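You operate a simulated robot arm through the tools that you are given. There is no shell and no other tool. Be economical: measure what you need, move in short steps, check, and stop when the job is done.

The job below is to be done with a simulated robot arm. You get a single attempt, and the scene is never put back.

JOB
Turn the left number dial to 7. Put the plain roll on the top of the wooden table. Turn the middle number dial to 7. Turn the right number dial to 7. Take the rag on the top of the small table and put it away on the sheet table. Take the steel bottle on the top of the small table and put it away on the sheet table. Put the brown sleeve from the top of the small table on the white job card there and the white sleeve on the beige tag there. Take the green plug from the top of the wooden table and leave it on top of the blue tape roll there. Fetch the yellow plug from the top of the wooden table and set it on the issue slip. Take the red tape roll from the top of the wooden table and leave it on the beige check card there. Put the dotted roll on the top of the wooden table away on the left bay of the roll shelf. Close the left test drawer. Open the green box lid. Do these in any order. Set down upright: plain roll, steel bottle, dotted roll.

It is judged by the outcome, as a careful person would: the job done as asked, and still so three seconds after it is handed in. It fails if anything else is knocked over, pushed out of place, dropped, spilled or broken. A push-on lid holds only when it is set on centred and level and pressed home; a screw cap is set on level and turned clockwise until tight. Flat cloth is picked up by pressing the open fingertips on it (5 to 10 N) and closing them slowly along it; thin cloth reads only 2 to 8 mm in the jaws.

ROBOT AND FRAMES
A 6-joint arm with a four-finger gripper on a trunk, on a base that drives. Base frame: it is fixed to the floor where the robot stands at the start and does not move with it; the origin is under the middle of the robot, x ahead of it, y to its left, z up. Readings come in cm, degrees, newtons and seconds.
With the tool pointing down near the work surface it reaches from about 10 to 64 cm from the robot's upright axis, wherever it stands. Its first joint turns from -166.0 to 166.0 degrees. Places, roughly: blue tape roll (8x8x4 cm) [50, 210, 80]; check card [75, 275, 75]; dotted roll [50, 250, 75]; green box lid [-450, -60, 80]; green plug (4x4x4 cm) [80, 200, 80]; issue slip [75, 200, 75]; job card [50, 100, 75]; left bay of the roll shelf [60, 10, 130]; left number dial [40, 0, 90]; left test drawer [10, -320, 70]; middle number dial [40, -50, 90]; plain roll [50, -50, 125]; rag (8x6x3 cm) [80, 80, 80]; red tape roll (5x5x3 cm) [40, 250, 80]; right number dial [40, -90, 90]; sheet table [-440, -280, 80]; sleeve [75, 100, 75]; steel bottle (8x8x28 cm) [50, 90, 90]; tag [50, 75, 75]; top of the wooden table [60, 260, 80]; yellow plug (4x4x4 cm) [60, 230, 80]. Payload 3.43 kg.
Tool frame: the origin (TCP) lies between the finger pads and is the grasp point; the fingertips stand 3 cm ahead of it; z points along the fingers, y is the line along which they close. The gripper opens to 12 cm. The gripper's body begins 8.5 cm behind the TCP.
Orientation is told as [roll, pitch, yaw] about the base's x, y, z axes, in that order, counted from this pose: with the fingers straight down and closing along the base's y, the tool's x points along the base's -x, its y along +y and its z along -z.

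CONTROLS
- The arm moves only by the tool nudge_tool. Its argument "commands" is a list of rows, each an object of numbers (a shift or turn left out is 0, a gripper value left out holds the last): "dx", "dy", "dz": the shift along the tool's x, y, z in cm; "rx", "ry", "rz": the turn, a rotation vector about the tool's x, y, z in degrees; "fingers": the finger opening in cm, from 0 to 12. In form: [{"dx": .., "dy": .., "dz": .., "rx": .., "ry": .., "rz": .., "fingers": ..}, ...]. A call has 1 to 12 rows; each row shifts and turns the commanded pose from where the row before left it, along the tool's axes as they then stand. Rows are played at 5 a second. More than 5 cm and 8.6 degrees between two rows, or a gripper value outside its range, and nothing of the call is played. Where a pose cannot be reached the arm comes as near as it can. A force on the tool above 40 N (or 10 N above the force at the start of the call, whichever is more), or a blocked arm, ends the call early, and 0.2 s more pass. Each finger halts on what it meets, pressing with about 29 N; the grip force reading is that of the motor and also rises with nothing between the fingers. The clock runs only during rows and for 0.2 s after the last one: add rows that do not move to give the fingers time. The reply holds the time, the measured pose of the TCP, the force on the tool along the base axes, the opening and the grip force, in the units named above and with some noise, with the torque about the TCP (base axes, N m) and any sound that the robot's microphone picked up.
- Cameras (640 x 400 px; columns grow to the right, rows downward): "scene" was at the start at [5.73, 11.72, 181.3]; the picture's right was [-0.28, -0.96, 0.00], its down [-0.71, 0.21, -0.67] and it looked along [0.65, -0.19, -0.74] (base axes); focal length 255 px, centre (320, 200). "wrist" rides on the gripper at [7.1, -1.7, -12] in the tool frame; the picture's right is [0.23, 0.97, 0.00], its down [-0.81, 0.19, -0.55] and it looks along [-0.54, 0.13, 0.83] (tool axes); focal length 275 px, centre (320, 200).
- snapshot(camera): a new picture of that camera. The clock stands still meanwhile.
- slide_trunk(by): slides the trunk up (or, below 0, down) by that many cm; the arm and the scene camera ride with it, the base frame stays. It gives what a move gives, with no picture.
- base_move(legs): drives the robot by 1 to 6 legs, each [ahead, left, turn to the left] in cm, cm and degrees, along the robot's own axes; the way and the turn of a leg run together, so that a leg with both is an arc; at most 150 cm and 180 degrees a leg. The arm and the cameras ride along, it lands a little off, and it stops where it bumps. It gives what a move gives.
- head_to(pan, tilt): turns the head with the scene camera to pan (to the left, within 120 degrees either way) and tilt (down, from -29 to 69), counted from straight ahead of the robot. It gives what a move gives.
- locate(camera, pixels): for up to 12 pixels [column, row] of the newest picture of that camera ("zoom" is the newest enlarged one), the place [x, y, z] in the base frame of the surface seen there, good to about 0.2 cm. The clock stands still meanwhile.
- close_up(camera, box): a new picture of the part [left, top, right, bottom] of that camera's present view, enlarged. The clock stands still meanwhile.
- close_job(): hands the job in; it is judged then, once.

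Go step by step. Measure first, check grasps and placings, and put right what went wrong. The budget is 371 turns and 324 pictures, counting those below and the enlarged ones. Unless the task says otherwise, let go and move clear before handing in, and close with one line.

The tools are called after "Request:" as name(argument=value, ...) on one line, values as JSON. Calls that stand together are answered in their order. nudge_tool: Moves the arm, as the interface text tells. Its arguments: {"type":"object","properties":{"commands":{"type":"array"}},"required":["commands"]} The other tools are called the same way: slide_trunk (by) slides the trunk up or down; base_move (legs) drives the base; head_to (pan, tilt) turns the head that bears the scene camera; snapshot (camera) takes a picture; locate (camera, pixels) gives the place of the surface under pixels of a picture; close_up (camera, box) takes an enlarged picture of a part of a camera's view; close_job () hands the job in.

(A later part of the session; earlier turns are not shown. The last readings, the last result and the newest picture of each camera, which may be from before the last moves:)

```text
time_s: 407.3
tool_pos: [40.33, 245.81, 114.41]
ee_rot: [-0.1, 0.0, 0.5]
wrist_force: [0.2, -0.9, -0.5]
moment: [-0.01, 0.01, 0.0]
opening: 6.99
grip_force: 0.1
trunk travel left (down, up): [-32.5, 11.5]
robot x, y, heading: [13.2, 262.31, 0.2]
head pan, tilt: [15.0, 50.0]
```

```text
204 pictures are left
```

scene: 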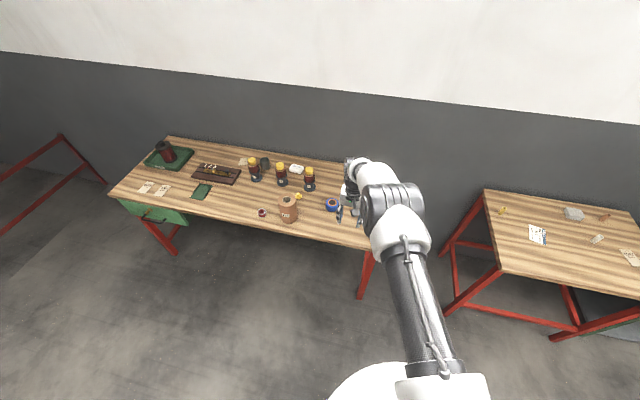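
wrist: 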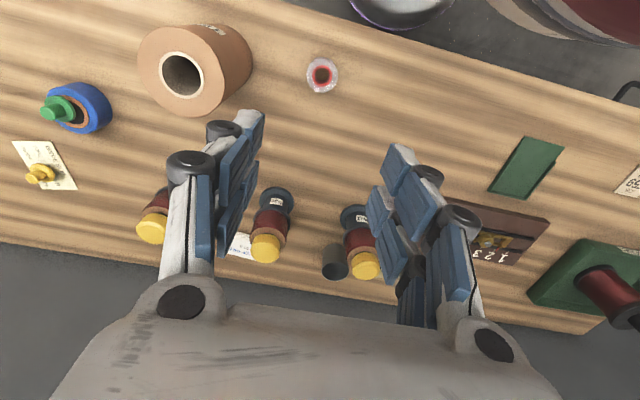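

Request:
locate(camera="wrist", pixels=[[322, 74], [307, 75], [338, 75], [322, 60], [322, 92], [312, 85], [205, 70], [250, 60]])

Request:
close_up(camera="wrist", box=[285, 45, 365, 105])

Request:
snapshot(camera="scene")

```text
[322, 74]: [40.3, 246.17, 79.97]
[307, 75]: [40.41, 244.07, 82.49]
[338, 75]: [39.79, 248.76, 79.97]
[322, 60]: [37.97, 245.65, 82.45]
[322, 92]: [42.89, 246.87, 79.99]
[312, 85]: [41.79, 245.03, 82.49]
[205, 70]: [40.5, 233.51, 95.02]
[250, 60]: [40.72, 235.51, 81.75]
```

```text
6.67 times, centred on (325, 75) of wrist
```

zoom: 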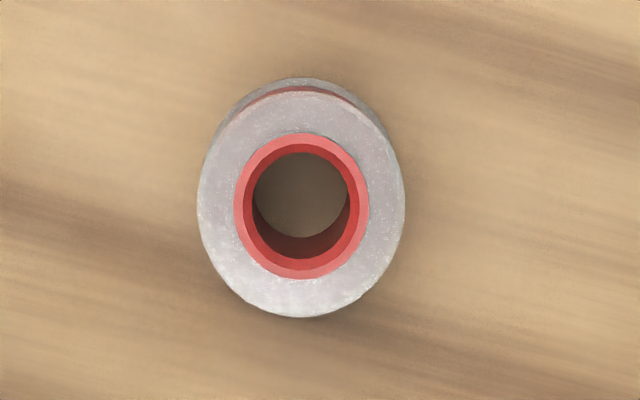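

```text
202 pictures are left
```

scene: 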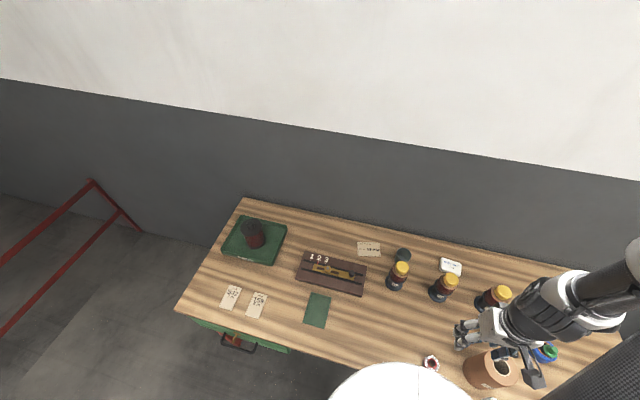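

Request:
locate(camera="scene", pixels=[[358, 242], [380, 243], [380, 256], [360, 255], [369, 249], [403, 255], [400, 275]])

Request:
nudge_tool(commands=[{"dy": 0.45}, {}])

Request:
slide_trunk(by=-29)

Request:
snapshot(camera="wrist")

```text
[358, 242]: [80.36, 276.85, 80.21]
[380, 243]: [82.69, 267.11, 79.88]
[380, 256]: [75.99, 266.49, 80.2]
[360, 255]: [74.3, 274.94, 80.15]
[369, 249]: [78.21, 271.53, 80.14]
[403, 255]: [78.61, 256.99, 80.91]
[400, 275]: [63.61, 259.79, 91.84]
```

```text
time_s: 407.9
tool_pos: [40.34, 246.26, 114.4]
ee_rot: [0.0, 0.0, 0.6]
wrist_force: [-0.1, -0.1, -0.2]
moment: [-0.01, 0.0, -0.02]
opening: 7.01
grip_force: 0.2
trunk travel left (down, up): [-32.5, 11.5]
robot x, y, heading: [13.03, 261.94, 0.3]
head pan, tilt: [15.0, 50.0]
```

```text
time_s: 410.8
tool_pos: [40.43, 246.31, 85.43]
ee_rot: [-0.1, 0.0, 0.5]
wrist_force: [0.4, -0.5, 0.5]
moment: [0.02, -0.01, -0.02]
opening: 7.01
grip_force: 0.1
trunk travel left (down, up): [-3.5, 40.5]
robot x, y, heading: [12.98, 262.13, 0.3]
head pan, tilt: [15.0, 50.0]
```

```text
201 pictures are left
```

wrist: 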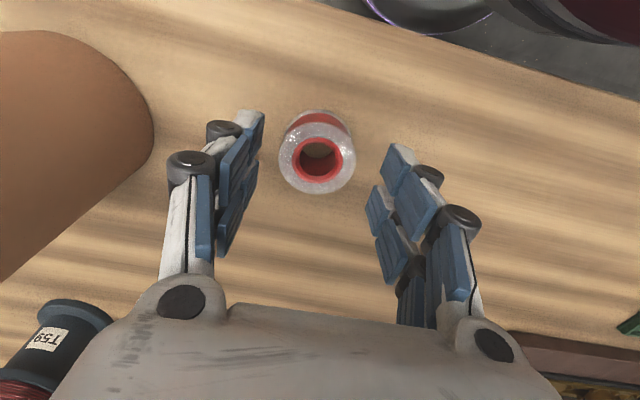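

Card centre ≈ (78.2, 271.5). Lower 1.9 and grip the red tape.

Request:
nudge_tool(commands=[{"dz": 1}, {"dz": 0.8}, {"fingers": 5.5}, {"fingers": 4}, {"fingers": 3.5}, {}, {}])

Request:
slide_trunk(by=30)

Request:
snapshot(camera="wrist")

```text
time_s: 412.4
tool_pos: [40.52, 246.28, 83.78]
ee_rot: [0.0, 0.0, 0.5]
wrist_force: [0.3, 0.3, 0.9]
moment: [-0.03, 0.01, 0.02]
opening: 4.24
grip_force: 29.6
trunk travel left (down, up): [-3.5, 40.5]
robot x, y, heading: [12.96, 262.04, 0.1]
head pan, tilt: [15.0, 50.0]
```

```text
time_s: 415.4
tool_pos: [40.34, 246.32, 113.8]
ee_rot: [0.0, 0.0, 0.4]
wrist_force: [-0.4, -0.5, 1.1]
moment: [0.0, -0.01, 0.02]
opening: 4.09
grip_force: 28.8
trunk travel left (down, up): [-33.5, 10.5]
robot x, y, heading: [12.96, 262.67, 0.2]
head pan, tilt: [15.0, 50.0]
```

```text
200 pictures are left
```

wrist: 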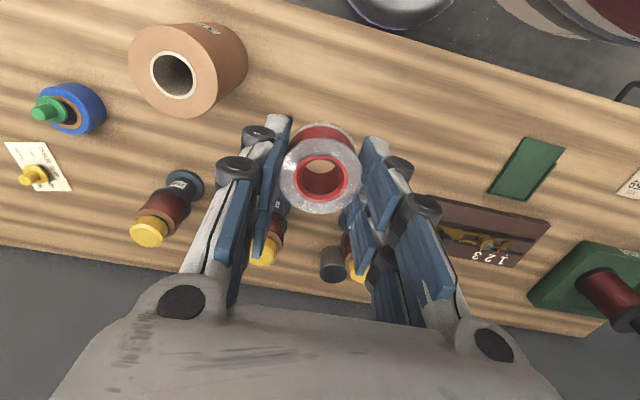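

Held. Carry over to above the card, staying high.

Request:
nudge_tool(commands=[{"dx": -4, "dy": 2.8}, {"dx": -4, "dy": 2.8}, {"dx": -4, "dy": 2.8}, {"dx": -4, "dy": 2.8}, {"dx": -4, "dy": 2.8}, {"dx": -4, "dy": 2.8}, {"dx": -4, "dy": 2.8}, {"dx": -4, "dy": 2.8}, {"dx": -4, "dy": 2.8}, {"dx": -1.9}, {}])

Request:
snapshot(camera="scene")

Request:
snapshot(camera="wrist")

```text
time_s: 417.8
tool_pos: [78.03, 271.78, 113.59]
ee_rot: [-0.1, 0.0, 0.5]
wrist_force: [1.2, 1.5, -0.1]
moment: [0.0, -0.01, 0.01]
opening: 4.09
grip_force: 28.7
trunk travel left (down, up): [-33.5, 10.5]
robot x, y, heading: [13.11, 261.99, 0.3]
head pan, tilt: [15.0, 50.0]
```

```text
199 pictures are left
```

scene: 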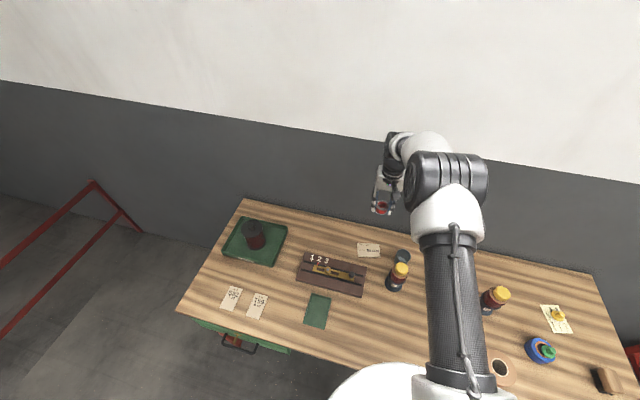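

```text
198 pictures are left
```

wrist: 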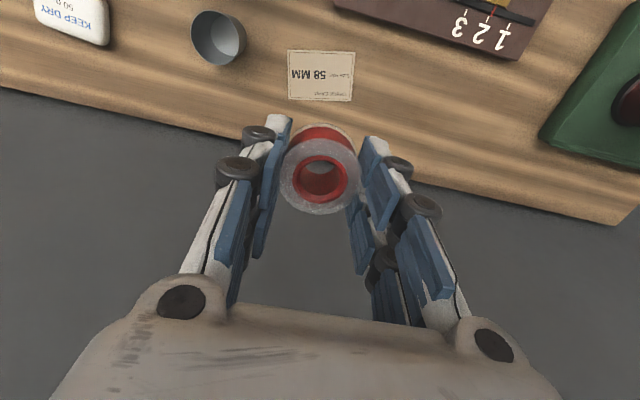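

Request:
locate(camera="scene", pixels=[[445, 185], [420, 200], [445, 155], [410, 180], [425, 145], [395, 150], [390, 180], [448, 230], [475, 195], [450, 300], [400, 268]])

```text
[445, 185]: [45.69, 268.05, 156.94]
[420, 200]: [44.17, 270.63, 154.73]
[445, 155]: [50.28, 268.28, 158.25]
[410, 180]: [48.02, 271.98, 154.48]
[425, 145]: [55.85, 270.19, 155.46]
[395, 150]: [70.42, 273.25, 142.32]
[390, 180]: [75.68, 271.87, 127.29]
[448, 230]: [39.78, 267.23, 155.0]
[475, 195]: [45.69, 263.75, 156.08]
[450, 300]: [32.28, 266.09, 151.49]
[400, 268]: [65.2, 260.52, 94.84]
```

The wrist sits ~30 cm above the TCP, so the bottles are clear. Lower by trunk.

Request:
slide_trunk(by=-27)

Request:
snapshot(camera="wrist")

Request:
nudge_tool(commands=[{"dz": 1}, {"dz": 0.6}, {"dz": 0.2}])

```text
time_s: 420.6
tool_pos: [78.08, 271.72, 86.48]
ee_rot: [0.0, 0.0, 0.5]
wrist_force: [0.4, 0.5, -1.1]
moment: [-0.02, 0.02, -0.02]
opening: 4.08
grip_force: 28.4
trunk travel left (down, up): [-6.5, 37.5]
robot x, y, heading: [13.36, 261.93, 0.4]
head pan, tilt: [15.0, 50.0]
```

```text
197 pictures are left
```

wrist: 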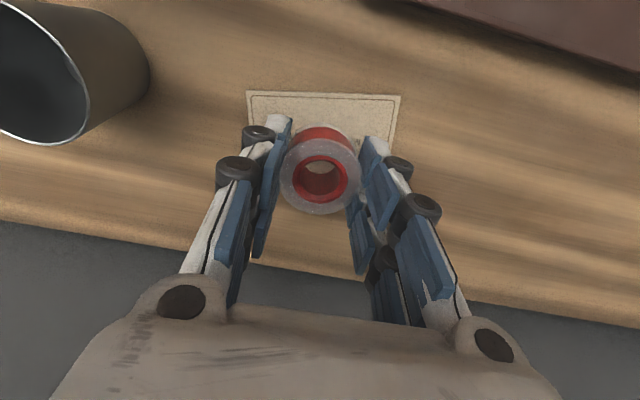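

```text
time_s: 421.4
tool_pos: [78.18, 271.72, 84.85]
ee_rot: [0.0, 0.0, 0.5]
wrist_force: [0.5, 0.0, 0.0]
moment: [-0.02, 0.0, -0.01]
opening: 4.09
grip_force: 28.8
trunk travel left (down, up): [-6.5, 37.5]
robot x, y, heading: [12.95, 262.22, 0.3]
head pan, tilt: [15.0, 50.0]
```

Request:
nudge_tool(commands=[{"dz": 0.4}, {"dz": 0.2}])

Request:
nudge_tool(commands=[{"dz": 0.15}, {"dz": 0.1}])

```text
time_s: 422.0
tool_pos: [78.09, 271.74, 84.35]
ee_rot: [0.0, -0.1, 0.4]
wrist_force: [-0.1, -0.4, -0.9]
moment: [0.03, 0.01, 0.01]
opening: 4.06
grip_force: 29.7
trunk travel left (down, up): [-6.5, 37.5]
robot x, y, heading: [12.69, 261.98, 0.3]
head pan, tilt: [15.0, 50.0]
```

```text
time_s: 422.6
tool_pos: [78.17, 271.87, 83.93]
ee_rot: [0.0, 0.0, 0.5]
wrist_force: [-0.2, 0.1, 0.5]
moment: [-0.01, 0.0, 0.02]
opening: 4.1
grip_force: 28.7
trunk travel left (down, up): [-6.5, 37.5]
robot x, y, heading: [13.32, 262.07, 0.1]
head pan, tilt: [15.0, 50.0]
```

Request:
nudge_tool(commands=[{"dz": 0.15}])

Request:
nudge_tool(commands=[{"fingers": 4.8}, {"fingers": 6.5}, {}, {"dz": -3}, {"dz": -4}, {"dz": -4}, {}])

Request:
snapshot(camera="wrist")

```text
time_s: 423.0
tool_pos: [78.17, 271.64, 84.02]
ee_rot: [0.1, -0.1, 0.5]
wrist_force: [-1.8, -1.4, 8.2]
moment: [-0.06, 0.02, 0.0]
opening: 4.08
grip_force: 29.0
trunk travel left (down, up): [-6.5, 37.5]
robot x, y, heading: [12.9, 261.88, 0.1]
head pan, tilt: [15.0, 50.0]
```

```text
time_s: 424.6
tool_pos: [78.04, 271.76, 94.85]
ee_rot: [-0.1, 0.1, 0.5]
wrist_force: [-0.3, 0.1, -0.4]
moment: [-0.02, -0.02, 0.0]
opening: 6.53
grip_force: 0.0
trunk travel left (down, up): [-6.5, 37.5]
robot x, y, heading: [12.91, 262.09, 0.0]
head pan, tilt: [15.0, 50.0]
```

```text
196 pictures are left
```

wrist: 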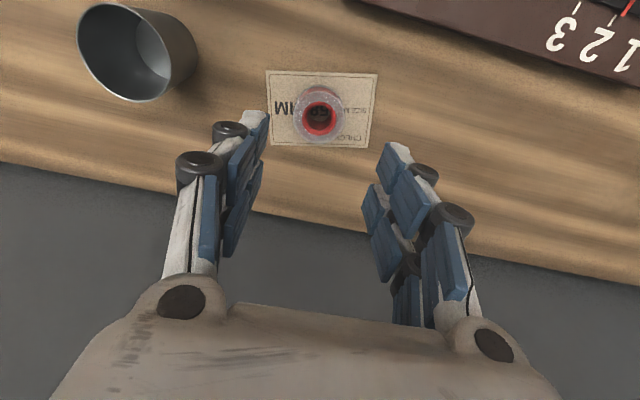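

Red tape is on the check card. Next the sleeves: raise, back out, drive right to (12, 75).

Request:
slide_trunk(by=20)

Request:
base_move(legs=[[-35, 0, 0], [0, -140, 0], [0, -47, 0], [33, 0, 0]])

Request:
nudge_tool(commands=[{"dx": 4}, {"dx": 4}, {"dx": 4, "fingers": 5}, {"dx": 3}, {}])

Request:
snapshot(camera="wrist")

```text
time_s: 426.8
tool_pos: [78.06, 271.77, 114.82]
ee_rot: [0.0, 0.0, 0.5]
wrist_force: [0.6, 0.1, -0.1]
moment: [-0.01, -0.07, 0.02]
opening: 6.5
grip_force: 0.1
trunk travel left (down, up): [-26.5, 17.5]
robot x, y, heading: [12.81, 262.18, -0.1]
head pan, tilt: [15.0, 50.0]
```

```text
time_s: 439.8
tool_pos: [77.91, 86.6, 114.64]
ee_rot: [0.0, 0.1, 1.3]
wrist_force: [-0.5, 0.2, 0.0]
moment: [-0.03, 0.04, 0.0]
opening: 6.52
grip_force: 0.0
trunk travel left (down, up): [-26.5, 17.5]
robot x, y, heading: [12.87, 76.07, 1.2]
head pan, tilt: [15.0, 50.0]
```

```text
time_s: 441.0
tool_pos: [62.92, 86.09, 114.85]
ee_rot: [0.0, 0.0, 1.2]
wrist_force: [-0.3, -0.7, -0.4]
moment: [-0.02, 0.0, 0.01]
opening: 4.98
grip_force: 0.0
trunk travel left (down, up): [-26.5, 17.5]
robot x, y, heading: [12.48, 75.56, 1.1]
head pan, tilt: [15.0, 50.0]
```

```text
195 pictures are left
```

wrist: 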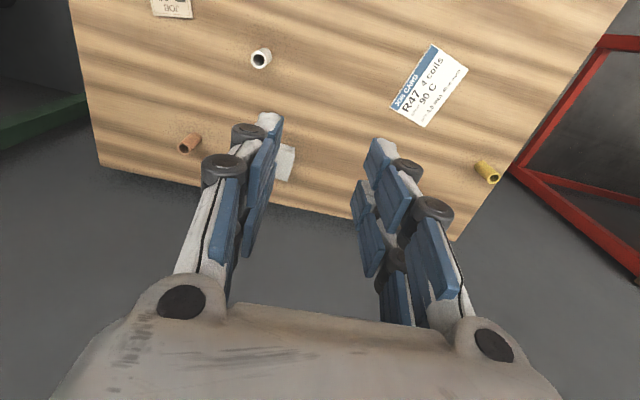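

Request:
close_up(camera="wrist", box=[160, 120, 224, 160])

Request:
locate(camera="zoom", pixels=[[180, 275], [280, 275], [235, 320], [200, 240], [240, 240], [240, 290], [300, 180], [370, 200]])

Request:
locate(camera="wrist", pixels=[[391, 96], [434, 45], [467, 71], [424, 126], [429, 85], [251, 59], [268, 60], [259, 67]])

```text
10.00 times, centred on (192, 140) of wrist
```

zoom: 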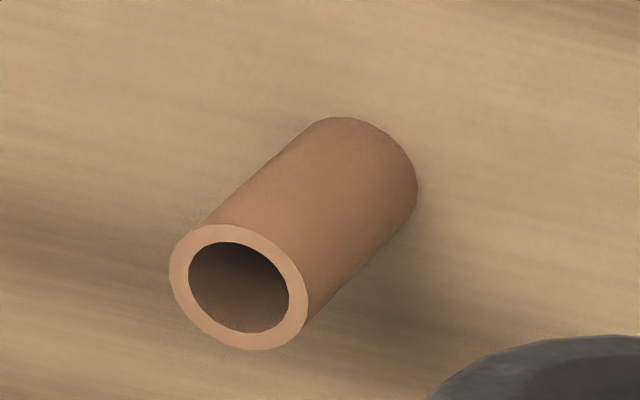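

```text
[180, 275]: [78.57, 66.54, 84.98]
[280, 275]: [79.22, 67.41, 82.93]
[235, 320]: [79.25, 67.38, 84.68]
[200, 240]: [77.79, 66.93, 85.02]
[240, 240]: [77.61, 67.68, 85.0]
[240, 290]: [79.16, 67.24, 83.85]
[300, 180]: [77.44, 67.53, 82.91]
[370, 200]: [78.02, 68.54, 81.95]
```

```text
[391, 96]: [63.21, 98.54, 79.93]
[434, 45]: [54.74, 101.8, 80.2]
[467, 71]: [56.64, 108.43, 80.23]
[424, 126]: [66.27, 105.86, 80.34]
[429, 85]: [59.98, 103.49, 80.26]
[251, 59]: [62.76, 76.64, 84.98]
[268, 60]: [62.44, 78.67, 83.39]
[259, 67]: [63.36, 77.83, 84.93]
```

White sleeve centre (62.5, 77.65), brown (78.5, 67.55), both z 80–85. Position over the white one and lower.

Request:
nudge_tool(commands=[{"rz": 1.2, "dx": 0.4, "dy": -4}, {"dy": -4.2}, {"dy": -0.25}, {}])

Request:
slide_trunk(by=-25)

Request:
snapshot(camera="wrist")

```text
time_s: 442.0
tool_pos: [62.57, 77.66, 114.78]
ee_rot: [0.0, 0.1, 0.1]
wrist_force: [0.7, -0.4, -0.1]
moment: [0.07, -0.02, -0.01]
opening: 4.97
grip_force: 0.1
trunk travel left (down, up): [-26.5, 17.5]
robot x, y, heading: [12.88, 76.22, 0.9]
head pan, tilt: [15.0, 50.0]
```

```text
time_s: 444.6
tool_pos: [62.58, 77.64, 89.9]
ee_rot: [0.0, 0.2, 0.1]
wrist_force: [-0.1, 0.9, -0.1]
moment: [-0.01, -0.02, -0.01]
opening: 5.01
grip_force: 0.1
trunk travel left (down, up): [-1.5, 42.5]
robot x, y, heading: [12.86, 75.61, 0.9]
head pan, tilt: [15.0, 50.0]
```

```text
193 pictures are left
```

wrist: 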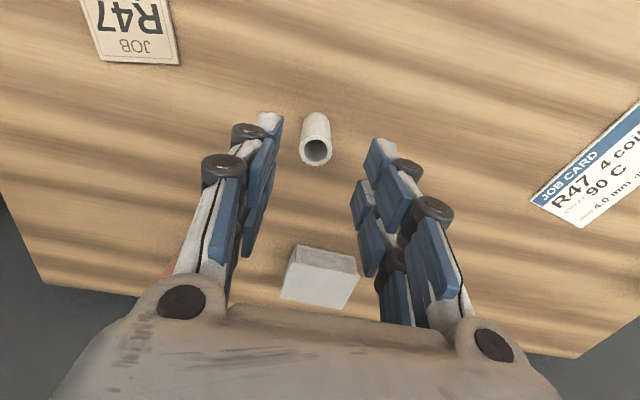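

Request:
nudge_tool(commands=[{"dz": 3}, {"dz": 3}, {"fingers": 3.5}, {"fingers": 2}, {"fingers": 1.5}, {}, {}])

Request:
nudge_tool(commands=[{"dz": -4}, {"dz": -4}, {"dz": -2}, {"dx": 2, "dy": -4}, {"dx": 2, "dy": -4}, {"dx": 2, "dy": -4}, {"dy": -1.9}, {}])

Request:
snapshot(camera="wrist")

```text
time_s: 446.1
tool_pos: [62.6, 77.74, 83.83]
ee_rot: [-0.1, 0.0, 0.1]
wrist_force: [-0.5, 0.1, 0.7]
moment: [0.02, 0.01, 0.0]
opening: 1.74
grip_force: 29.4
trunk travel left (down, up): [-1.5, 42.5]
robot x, y, heading: [12.53, 76.08, 1.0]
head pan, tilt: [15.0, 50.0]
```

```text
time_s: 447.9
tool_pos: [56.6, 63.78, 93.83]
ee_rot: [0.0, 0.0, 0.1]
wrist_force: [0.2, 0.9, 0.2]
moment: [-0.02, -0.01, 0.0]
opening: 1.7
grip_force: 28.8
trunk travel left (down, up): [-1.5, 42.5]
robot x, y, heading: [13.02, 75.83, 1.1]
head pan, tilt: [15.0, 50.0]
```

```text
192 pictures are left
```

wrist: 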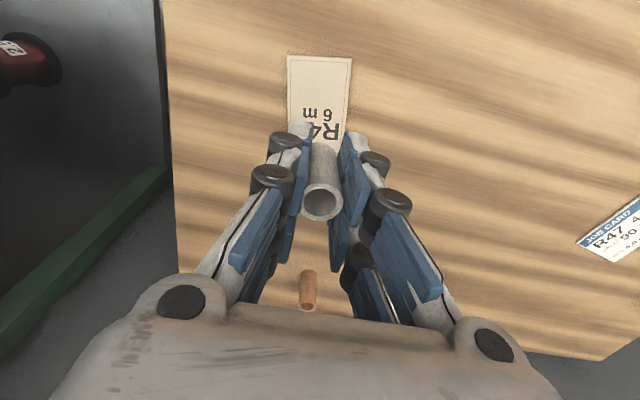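

Held, over the tag. Lower to the tag.

Request:
nudge_tool(commands=[{"dz": 4}, {"dz": 4}, {"dz": 1}, {"dz": 0.2}])

Request:
nudge_tool(commands=[{"dz": 0.15}, {"dz": 0.1}])

```text
time_s: 448.9
tool_pos: [56.63, 63.8, 84.6]
ee_rot: [0.0, -0.1, 0.1]
wrist_force: [0.7, -0.4, -0.7]
moment: [0.02, 0.0, 0.0]
opening: 1.7
grip_force: 29.7
trunk travel left (down, up): [-1.5, 42.5]
robot x, y, heading: [12.87, 76.0, 0.9]
head pan, tilt: [15.0, 50.0]
```

```text
time_s: 449.6
tool_pos: [56.66, 63.76, 84.24]
ee_rot: [0.0, -0.1, 0.0]
wrist_force: [0.5, 0.4, -0.7]
moment: [-0.03, -0.01, -0.02]
opening: 1.71
grip_force: 29.4
trunk travel left (down, up): [-1.5, 42.5]
robot x, y, heading: [13.03, 75.89, 1.0]
head pan, tilt: [15.0, 50.0]
```

Request:
nudge_tool(commands=[{"dz": 0.15}, {"dz": 0.1}])

Request:
nudge_tool(commands=[{"fingers": 2.2}, {"fingers": 4}, {}, {"dz": -4}, {"dz": -4}, {"dz": -4}, {}])

Request:
snapshot(camera="wrist")

```text
time_s: 450.1
tool_pos: [56.55, 63.78, 84.16]
ee_rot: [-0.1, 0.0, 0.1]
wrist_force: [0.4, 1.5, 3.8]
moment: [0.03, 0.01, -0.01]
opening: 1.69
grip_force: 29.1
trunk travel left (down, up): [-1.5, 42.5]
robot x, y, heading: [13.01, 75.72, 0.9]
head pan, tilt: [15.0, 50.0]
```

```text
time_s: 451.8
tool_pos: [56.56, 63.92, 95.96]
ee_rot: [0.0, 0.0, 0.0]
wrist_force: [0.0, -0.4, -0.6]
moment: [-0.01, -0.02, 0.02]
opening: 4.04
grip_force: 0.0
trunk travel left (down, up): [-1.5, 42.5]
robot x, y, heading: [12.48, 76.35, 1.0]
head pan, tilt: [15.0, 50.0]
```

```text
191 pictures are left
```

wrist: 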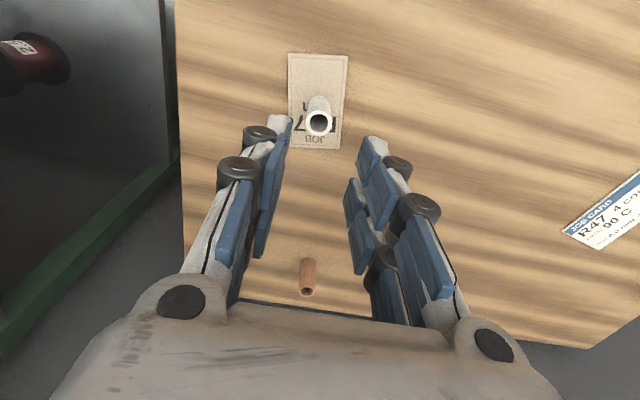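

White sleeve stands on the tag. Move to the brown one.

Request:
nudge_tool(commands=[{"dx": -4, "dy": 0.6}, {"dx": -4, "dy": 0.6}, {"dx": -4, "dy": 0.6}, {"dx": -4, "dy": 0.6}, {"dx": -4, "dy": 0.6}, {"dx": -1.9, "dy": 0.6, "fingers": 5}, {}])

Request:
snapshot(camera="wrist")

```text
time_s: 453.4
tool_pos: [78.55, 67.42, 96.13]
ee_rot: [0.0, 0.0, 0.1]
wrist_force: [0.0, -0.3, 0.1]
moment: [0.0, 0.01, -0.03]
opening: 5.01
grip_force: 0.0
trunk travel left (down, up): [-1.5, 42.5]
robot x, y, heading: [13.01, 75.85, 1.0]
head pan, tilt: [15.0, 50.0]
```

```text
190 pictures are left
```

wrist: 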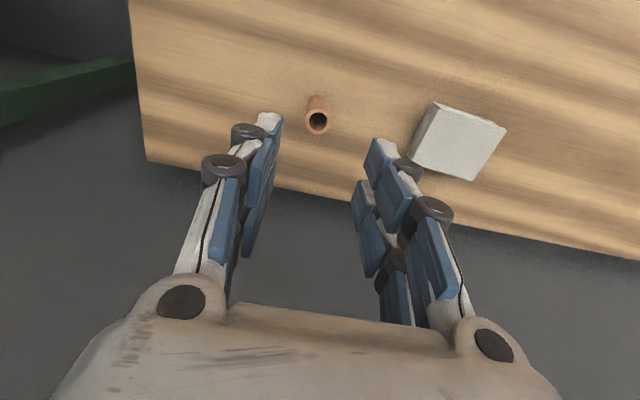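

Request:
nudge_tool(commands=[{"dz": 4}, {"dz": 4}, {"dz": 4}, {"dz": 0.3}, {}, {"fingers": 3.5}, {"fingers": 2}, {"fingers": 1.5}, {}, {}])

Request:
nudge_tool(commands=[{"dz": -4}, {"dz": -4}, {"dz": -4}, {}])

Request:
snapshot(camera="wrist")

```text
time_s: 455.6
tool_pos: [78.36, 67.54, 83.77]
ee_rot: [0.1, 0.1, 0.0]
wrist_force: [-0.2, 0.6, -0.2]
moment: [-0.02, 0.0, 0.03]
opening: 1.63
grip_force: 28.8
trunk travel left (down, up): [-1.5, 42.5]
robot x, y, heading: [13.13, 75.97, 0.9]
head pan, tilt: [15.0, 50.0]
```

```text
time_s: 456.6
tool_pos: [78.42, 67.48, 95.78]
ee_rot: [0.1, 0.0, 0.1]
wrist_force: [-0.5, -0.6, -0.6]
moment: [0.0, -0.02, 0.01]
opening: 1.62
grip_force: 29.6
trunk travel left (down, up): [-1.5, 42.5]
robot x, y, heading: [12.86, 75.71, 1.1]
head pan, tilt: [15.0, 50.0]
```

```text
189 pictures are left
```

wrist: 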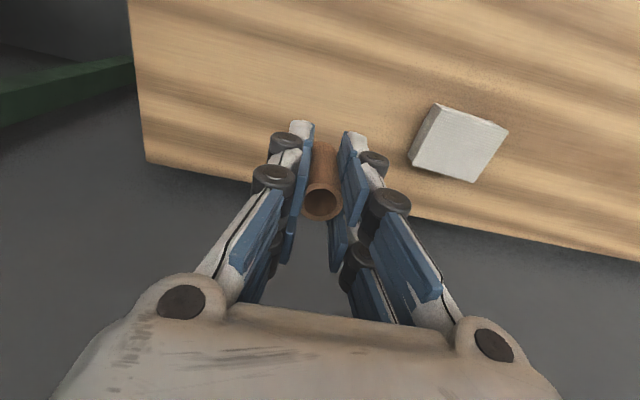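

Held. Carry to the job card centre (60.2, 103.6).

Request:
nudge_tool(commands=[{"dx": 2, "dy": 4}, {"dx": 2, "dy": 4}, {"dx": 2, "dy": 4}, {"dx": 2, "dy": 4}, {"dx": 2, "dy": 4}, {"dx": 2, "dy": 4}, {"dx": 2, "dy": 4}, {"dx": 2, "dy": 4}, {"dx": 2.2, "dy": 4.1}, {}])

Request:
snapshot(camera="wrist")

```text
time_s: 458.8
tool_pos: [60.28, 103.7, 95.81]
ee_rot: [0.1, -0.1, 0.1]
wrist_force: [0.0, -0.5, -0.1]
moment: [0.0, 0.04, 0.02]
opening: 1.62
grip_force: 29.2
trunk travel left (down, up): [-1.5, 42.5]
robot x, y, heading: [13.04, 75.96, 1.1]
head pan, tilt: [15.0, 50.0]
```

```text
188 pictures are left
```

wrist: 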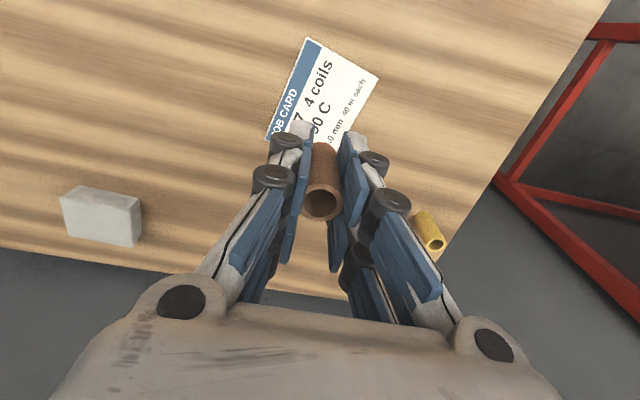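

Request:
nudge_tool(commands=[{"dz": 4}, {"dz": 4}, {"dz": 3}, {"dz": 0.3}])

Request:
nudge_tool(commands=[{"dz": 0.15}, {"dz": 0.15}])

Request:
nudge_tool(commands=[{"dz": 0.12}, {"dz": 0.1}])

```text
time_s: 459.8
tool_pos: [60.32, 103.53, 84.42]
ee_rot: [0.0, 0.0, 0.2]
wrist_force: [-0.5, 0.1, 0.3]
moment: [-0.02, 0.03, 0.0]
opening: 1.6
grip_force: 28.9
trunk travel left (down, up): [-1.5, 42.5]
robot x, y, heading: [12.64, 75.74, 0.9]
head pan, tilt: [15.0, 50.0]
```

```text
time_s: 460.4
tool_pos: [60.26, 103.52, 84.13]
ee_rot: [0.0, 0.1, 0.0]
wrist_force: [0.8, -0.3, 0.1]
moment: [-0.05, -0.02, -0.01]
opening: 1.61
grip_force: 28.8
trunk travel left (down, up): [-1.5, 42.5]
robot x, y, heading: [13.06, 75.83, 1.1]
head pan, tilt: [15.0, 50.0]
```

```text
time_s: 460.9
tool_pos: [60.15, 103.46, 83.91]
ee_rot: [-0.1, 0.1, 0.1]
wrist_force: [-0.4, 0.4, 4.0]
moment: [-0.01, 0.0, -0.01]
opening: 1.59
grip_force: 28.9
trunk travel left (down, up): [-1.5, 42.5]
robot x, y, heading: [12.69, 75.93, 1.2]
head pan, tilt: [15.0, 50.0]
```

Request:
nudge_tool(commands=[{"fingers": 2.2}, {"fingers": 4}, {}, {"dz": -4}, {"dz": -4}, {"dz": -4}, {}])

Request:
snapshot(camera="wrist")

```text
time_s: 462.6
tool_pos: [60.2, 103.59, 95.84]
ee_rot: [0.1, 0.0, 0.1]
wrist_force: [0.4, -0.2, 0.4]
moment: [0.03, -0.02, -0.02]
opening: 3.99
grip_force: 0.1
trunk travel left (down, up): [-1.5, 42.5]
robot x, y, heading: [12.58, 75.78, 1.1]
head pan, tilt: [15.0, 50.0]
```

```text
187 pictures are left
```

wrist: 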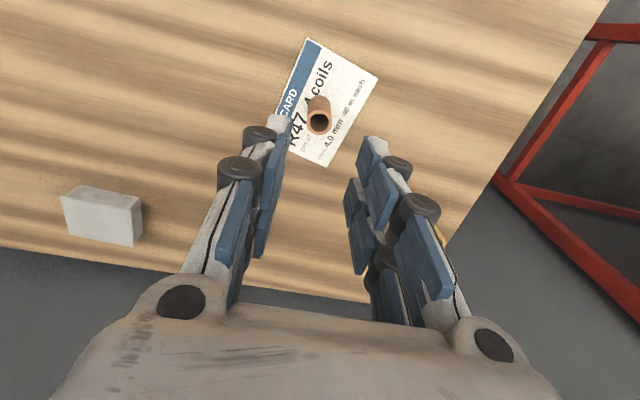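

Brown sleeve stands on the job card. Now the rag at (103,215): move above it and measure.

Request:
nudge_tool(commands=[{"dx": -2, "dy": -4, "fingers": 9}, {"dx": -2, "dy": -4}, {"dx": -2, "dy": -4}, {"dx": -2, "dy": -4}, {"dx": -2, "dy": -4}, {"dx": -2, "dy": -1.5}, {}])

Request:
snapshot(camera="wrist")

Request:
close_up(camera="wrist", box=[260, 90, 420, 190])

```text
time_s: 464.1
tool_pos: [72.22, 81.99, 96.02]
ee_rot: [0.0, 0.0, 0.1]
wrist_force: [0.6, -0.2, -0.1]
moment: [0.03, -0.02, 0.0]
opening: 9.01
grip_force: 0.1
trunk travel left (down, up): [-1.5, 42.5]
robot x, y, heading: [12.71, 76.21, 1.3]
head pan, tilt: [15.0, 50.0]
```

```text
186 pictures are left
```

wrist: 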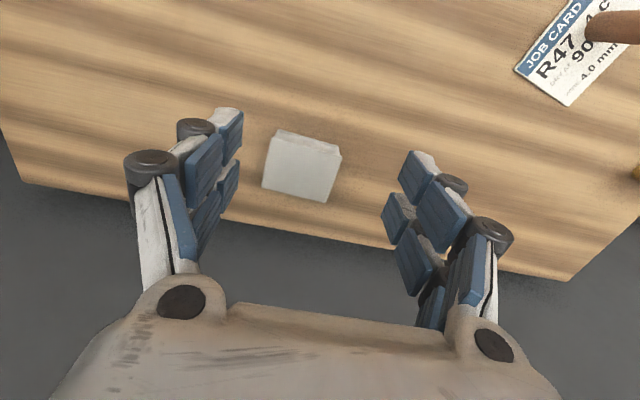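

```text
4.00 times, centred on (340, 140) of wrist
```

zoom: 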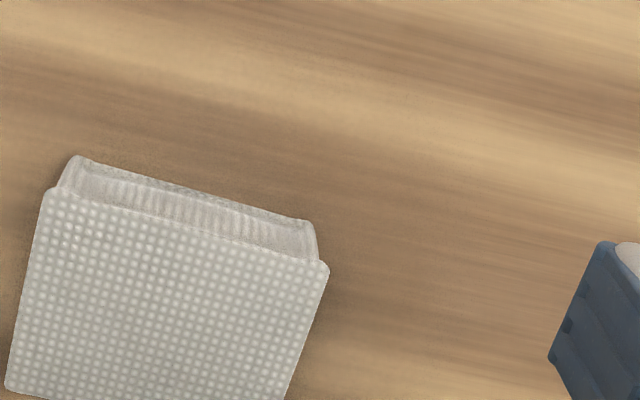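

Request:
locate(camera="wrist", pixels=[[274, 140], [338, 157], [264, 184], [325, 198], [302, 168], [280, 133], [336, 148]])

```text
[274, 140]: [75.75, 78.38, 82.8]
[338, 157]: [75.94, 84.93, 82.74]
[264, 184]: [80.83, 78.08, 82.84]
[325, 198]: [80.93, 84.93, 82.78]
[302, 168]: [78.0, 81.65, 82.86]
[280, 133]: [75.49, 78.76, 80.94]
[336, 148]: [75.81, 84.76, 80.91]
```

Rag: centre (78.35, 81.55), 5.4×6.9 cm, top z 82.8. Move over it, lower and grip along y.

Request:
nudge_tool(commands=[{"dx": -3, "dy": -0.45, "fingers": 9.5}, {"dx": -3.1}, {"dz": 4}, {"dz": 4}, {"dz": 4}, {"dz": 0.4}, {}])

Request:
snapshot(camera="wrist")

```text
time_s: 465.8
tool_pos: [78.29, 81.62, 83.56]
ee_rot: [0.1, 0.0, 0.1]
wrist_force: [-0.2, -0.6, -0.1]
moment: [-0.03, -0.01, 0.0]
opening: 9.51
grip_force: 0.1
trunk travel left (down, up): [-1.5, 42.5]
robot x, y, heading: [12.93, 76.1, 1.1]
head pan, tilt: [15.0, 50.0]
```

```text
184 pictures are left
```

wrist: 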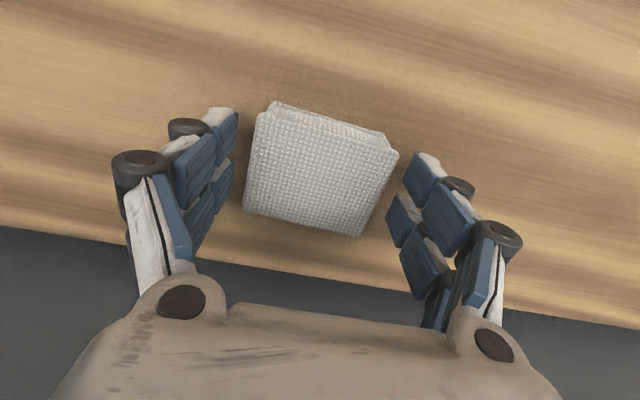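

Request:
nudge_tool(commands=[{"fingers": 8}, {"fingers": 7}, {"fingers": 6}, {"fingers": 5}, {}, {}])

Request:
nudge_tool(commands=[{"dz": -3}, {"dz": -4}, {"dz": -4}, {}])

Request:
snapshot(camera="wrist")

```text
time_s: 467.1
tool_pos: [78.4, 81.53, 83.7]
ee_rot: [0.0, 0.0, 0.1]
wrist_force: [0.1, -0.4, 4.3]
moment: [-0.03, -0.01, 0.04]
opening: 7.43
grip_force: 29.2
trunk travel left (down, up): [-1.5, 42.5]
robot x, y, heading: [12.69, 76.29, 1.0]
head pan, tilt: [15.0, 50.0]
```

```text
time_s: 468.1
tool_pos: [78.47, 81.61, 94.56]
ee_rot: [0.0, 0.0, 0.1]
wrist_force: [-0.2, -0.4, -0.2]
moment: [0.0, -0.03, 0.02]
opening: 7.42
grip_force: 29.0
trunk travel left (down, up): [-1.5, 42.5]
robot x, y, heading: [12.85, 75.99, 0.9]
head pan, tilt: [15.0, 50.0]
```

```text
183 pictures are left
```

wrist: 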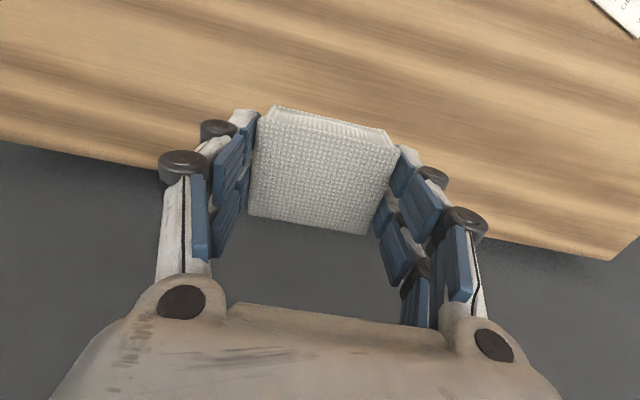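

Rag held. Raise, back away, turn around, and drive the lane to the sheet table.

Request:
slide_trunk(by=30)

Request:
base_move(legs=[[-58, 0, 0], [0, 0, 179], [0, 140, 0], [0, 140, 0], [0, 68, 0], [120, 0, 0]])

Request:
head_to(pan=10, tilt=35)

Request:
snapshot(camera="scene")

```text
time_s: 471.1
tool_pos: [78.45, 81.56, 124.49]
ee_rot: [0.1, 0.0, 0.2]
wrist_force: [0.2, 0.9, -0.7]
moment: [0.02, 0.03, 0.01]
opening: 7.42
grip_force: 28.6
trunk travel left (down, up): [-31.5, 12.5]
robot x, y, heading: [12.87, 75.77, 0.9]
head pan, tilt: [15.0, 50.0]
```

```text
time_s: 503.9
tool_pos: [-235.91, -274.91, 124.58]
ee_rot: [0.0, 0.1, 178.3]
wrist_force: [-0.1, -0.3, 0.0]
moment: [0.01, -0.01, 0.01]
opening: 7.37
grip_force: 28.9
trunk travel left (down, up): [-31.5, 12.5]
robot x, y, heading: [-170.23, -271.36, 179.3]
head pan, tilt: [15.0, 50.0]
```

```text
time_s: 504.7
tool_pos: [-235.9, -274.9, 124.63]
ee_rot: [0.0, 0.0, 178.4]
wrist_force: [0.0, -0.6, -0.7]
moment: [-0.01, 0.01, 0.03]
opening: 7.4
grip_force: 28.8
trunk travel left (down, up): [-31.5, 12.5]
robot x, y, heading: [-170.28, -271.15, 179.5]
head pan, tilt: [10.0, 35.0]
```

```text
182 pictures are left
```

scene: 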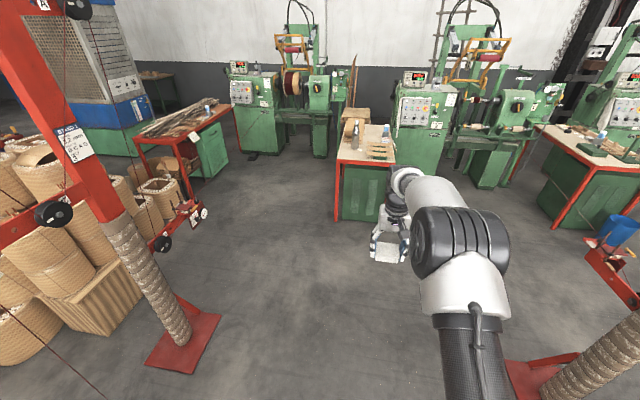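

Lane is clear. Drive on to (−337, −285).

Request:
base_move(legs=[[84, 3, 0.6], [70, 8, 0]])

Request:
snapshot(camera="scene")

Request:
snapshot(camera="wrist")

```text
time_s: 512.7
tool_pos: [-390.76, -284.34, 124.58]
ee_rot: [0.0, 0.0, 178.4]
wrist_force: [-0.4, 0.7, 0.2]
moment: [-0.02, -0.03, -0.02]
opening: 7.42
grip_force: 28.6
trunk travel left (down, up): [-31.5, 12.5]
robot x, y, heading: [-324.89, -280.95, 179.3]
head pan, tilt: [10.0, 35.0]
```

```text
181 pictures are left
```

scene: 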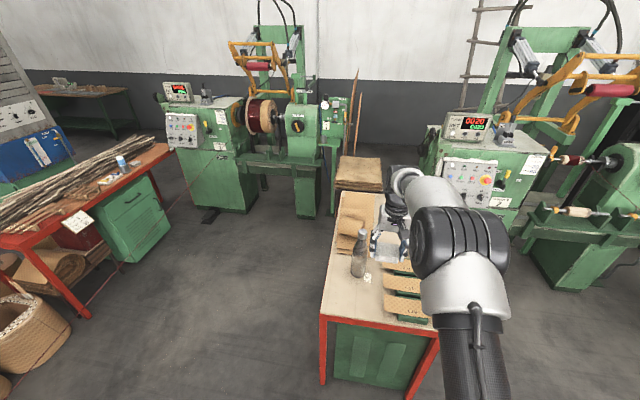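

```text
180 pictures are left
```

wrist: 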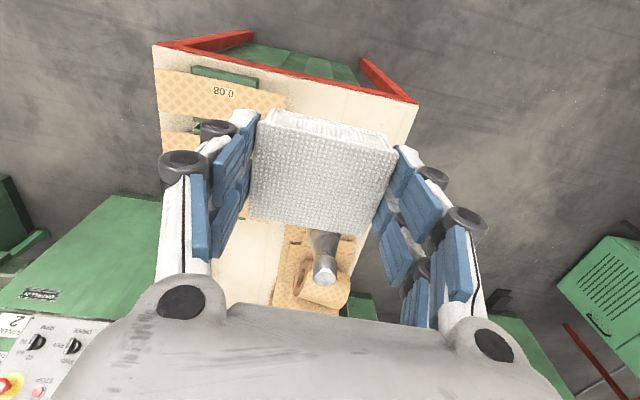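

Request:
locate(camera="wrist", pixels=[[412, 100], [290, 95], [330, 100], [380, 120], [395, 105], [325, 270], [322, 240], [262, 72], [285, 105]])

Request:
locate(camera="scene", pixels=[[325, 313], [360, 272], [357, 300], [385, 280], [348, 290], [375, 310]])

```text
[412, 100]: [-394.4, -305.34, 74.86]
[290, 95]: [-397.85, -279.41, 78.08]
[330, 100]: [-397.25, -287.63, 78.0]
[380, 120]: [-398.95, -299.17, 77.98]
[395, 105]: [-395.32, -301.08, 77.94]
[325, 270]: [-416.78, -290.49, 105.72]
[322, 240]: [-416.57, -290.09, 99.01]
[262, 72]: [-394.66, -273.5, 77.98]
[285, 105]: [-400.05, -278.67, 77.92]
```

```text
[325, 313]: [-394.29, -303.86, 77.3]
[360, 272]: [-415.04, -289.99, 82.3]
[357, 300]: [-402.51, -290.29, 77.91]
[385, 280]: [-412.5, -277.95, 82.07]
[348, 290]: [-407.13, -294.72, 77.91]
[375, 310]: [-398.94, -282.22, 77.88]
```

Clear spot at (−402, −291). Drive there, then lower.

Request:
base_move(legs=[[11.2, 6.7, 0.7]])

Request:
slide_trunk(by=-30)

Request:
snapshot(camera="wrist")

```text
time_s: 514.0
tool_pos: [-401.98, -291.73, 124.41]
ee_rot: [-0.2, 0.1, 179.1]
wrist_force: [-0.9, -0.8, 0.2]
moment: [0.04, -0.04, -0.02]
opening: 7.43
grip_force: 28.0
trunk travel left (down, up): [-31.5, 12.5]
robot x, y, heading: [-336.24, -287.13, -179.8]
head pan, tilt: [10.0, 35.0]
```

```text
time_s: 517.0
tool_pos: [-402.0, -291.62, 94.49]
ee_rot: [-0.1, 0.0, 179.2]
wrist_force: [0.3, -0.2, 0.2]
moment: [-0.02, -0.02, 0.01]
opening: 7.42
grip_force: 28.6
trunk travel left (down, up): [-1.5, 42.5]
robot x, y, heading: [-336.43, -287.19, -180.2]
head pan, tilt: [10.0, 35.0]
```

```text
179 pictures are left
```

wrist: 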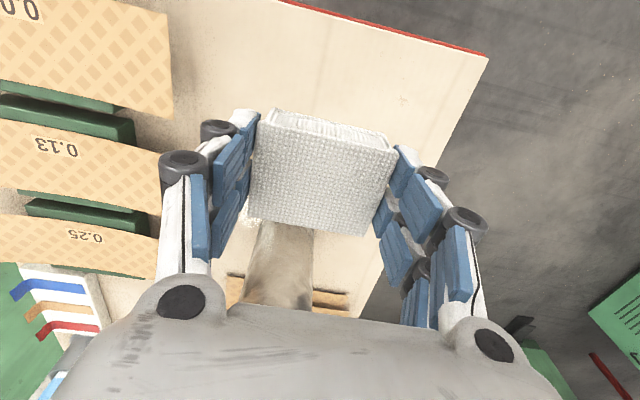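

Request:
nudge_tool(commands=[{"dz": 4}, {"dz": 4}, {"dz": 3.5}, {"dz": 0.5}])

Request:
nudge_tool(commands=[{"dz": 0.3}, {"dz": 0.2}])

```text
time_s: 518.0
tool_pos: [-401.94, -291.66, 82.44]
ee_rot: [0.0, 0.0, 179.2]
wrist_force: [0.0, 0.6, 0.1]
moment: [0.03, -0.01, 0.01]
opening: 7.43
grip_force: 29.0
trunk travel left (down, up): [-1.5, 42.5]
robot x, y, heading: [-336.37, -286.71, -179.8]
head pan, tilt: [10.0, 35.0]
```

```text
time_s: 518.6
tool_pos: [-401.86, -291.67, 82.04]
ee_rot: [0.0, -0.1, 179.1]
wrist_force: [0.6, 0.4, 0.0]
moment: [-0.01, -0.01, 0.03]
opening: 7.42
grip_force: 28.7
trunk travel left (down, up): [-1.5, 42.5]
robot x, y, heading: [-336.39, -286.88, -179.8]
head pan, tilt: [10.0, 35.0]
```

Request:
nudge_tool(commands=[{"dz": 0.25}, {"dz": 0.2}])

Request:
nudge_tool(commands=[{"fingers": 8}, {"fingers": 9}, {}, {"dz": -4}, {"dz": -4}, {"dz": -4}, {}])

Request:
snapshot(camera="wrist")

```text
time_s: 519.2
tool_pos: [-401.93, -291.63, 81.65]
ee_rot: [0.0, 0.0, 179.2]
wrist_force: [0.1, -0.3, 2.6]
moment: [-0.06, -0.02, -0.01]
opening: 7.4
grip_force: 28.8
trunk travel left (down, up): [-1.5, 42.5]
robot x, y, heading: [-336.46, -287.18, -179.8]
head pan, tilt: [10.0, 35.0]
```

```text
time_s: 520.8
tool_pos: [-401.84, -291.64, 93.62]
ee_rot: [0.0, 0.1, 179.2]
wrist_force: [-0.2, 0.1, 0.4]
moment: [0.03, -0.03, 0.0]
opening: 8.99
grip_force: 0.1
trunk travel left (down, up): [-1.5, 42.5]
robot x, y, heading: [-336.54, -286.79, -180.1]
head pan, tilt: [10.0, 35.0]
```

```text
178 pictures are left
```

wrist: 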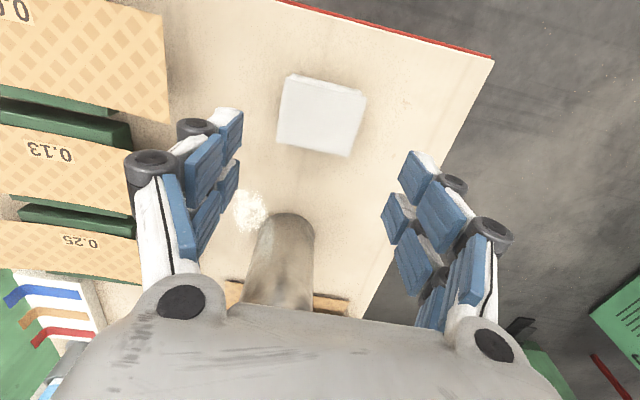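

Rag is down. Last job: the green box lid. Drive back around the stand into the y≈−65 corridor.

Request:
slide_trunk(by=30)

Request:
base_move(legs=[[-150, 0, 0], [-150, 0, 0], [0, -110, 0], [0, -112, 0], [130, 0, 0], [120, 0, 0]])

Request:
head_to(pan=0, tilt=35)

Request:
snapshot(camera="scene")

```text
time_s: 523.8
tool_pos: [-401.91, -291.67, 123.53]
ee_rot: [0.1, 0.0, 179.2]
wrist_force: [0.8, -0.6, 0.0]
moment: [-0.02, -0.03, -0.03]
opening: 9.01
grip_force: 0.0
trunk travel left (down, up): [-31.5, 12.5]
robot x, y, heading: [-336.54, -286.91, -180.2]
head pan, tilt: [10.0, 35.0]
```

```text
time_s: 560.6
tool_pos: [-352.2, -74.15, 123.67]
ee_rot: [0.0, 0.1, 179.8]
wrist_force: [-0.1, -0.1, 0.2]
moment: [-0.01, 0.0, 0.03]
opening: 9.03
grip_force: 0.0
trunk travel left (down, up): [-31.5, 12.5]
robot x, y, heading: [-286.83, -68.53, -179.4]
head pan, tilt: [10.0, 35.0]
```

```text
time_s: 561.4
tool_pos: [-352.18, -74.18, 123.58]
ee_rot: [0.0, 0.0, 179.9]
wrist_force: [-0.3, 0.0, 0.3]
moment: [0.0, 0.03, 0.03]
opening: 8.99
grip_force: 0.0
trunk travel left (down, up): [-31.5, 12.5]
robot x, y, heading: [-286.85, -68.82, -179.1]
head pan, tilt: [0.0, 35.0]
```

```text
177 pictures are left
```

scene: 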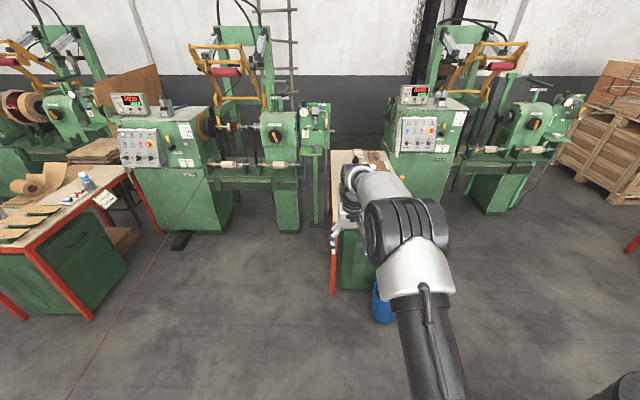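

Request:
snapshot(camera="wrist")

Request:
base_move(legs=[[0, -25, 0]])

Request:
head_to(pan=15, tilt=35)

Request:
snapshot(camera="scene")

```text
176 pictures are left
```

wrist: 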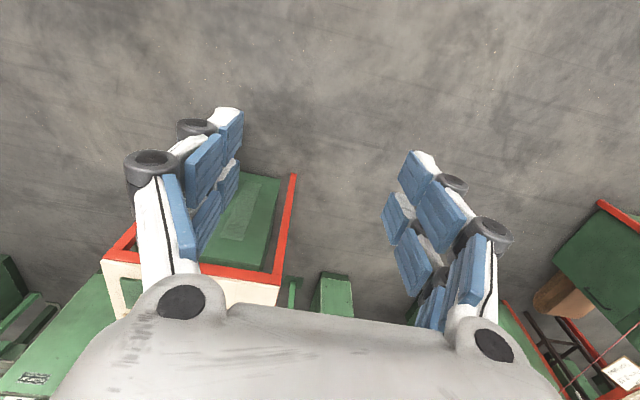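

```text
time_s: 563.2
tool_pos: [-352.57, -49.17, 123.57]
ee_rot: [0.1, 0.1, 179.9]
wrist_force: [0.1, 0.4, -0.7]
moment: [-0.05, 0.0, -0.01]
opening: 9.01
grip_force: 0.2
trunk travel left (down, up): [-31.5, 12.5]
robot x, y, heading: [-286.94, -44.04, -179.4]
head pan, tilt: [0.0, 35.0]
```

```text
time_s: 564.0
tool_pos: [-352.58, -49.22, 123.6]
ee_rot: [-0.1, -0.1, 179.8]
wrist_force: [0.8, 0.8, -0.5]
moment: [-0.03, -0.03, 0.01]
opening: 9.0
grip_force: 0.1
trunk travel left (down, up): [-31.5, 12.5]
robot x, y, heading: [-287.0, -43.88, -179.5]
head pan, tilt: [15.0, 35.0]
```

```text
175 pictures are left
```

scene: 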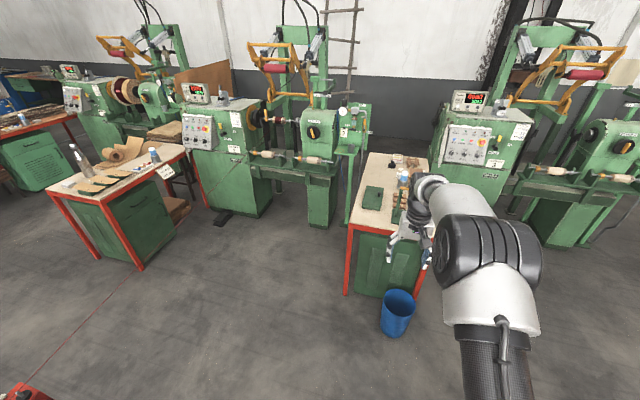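

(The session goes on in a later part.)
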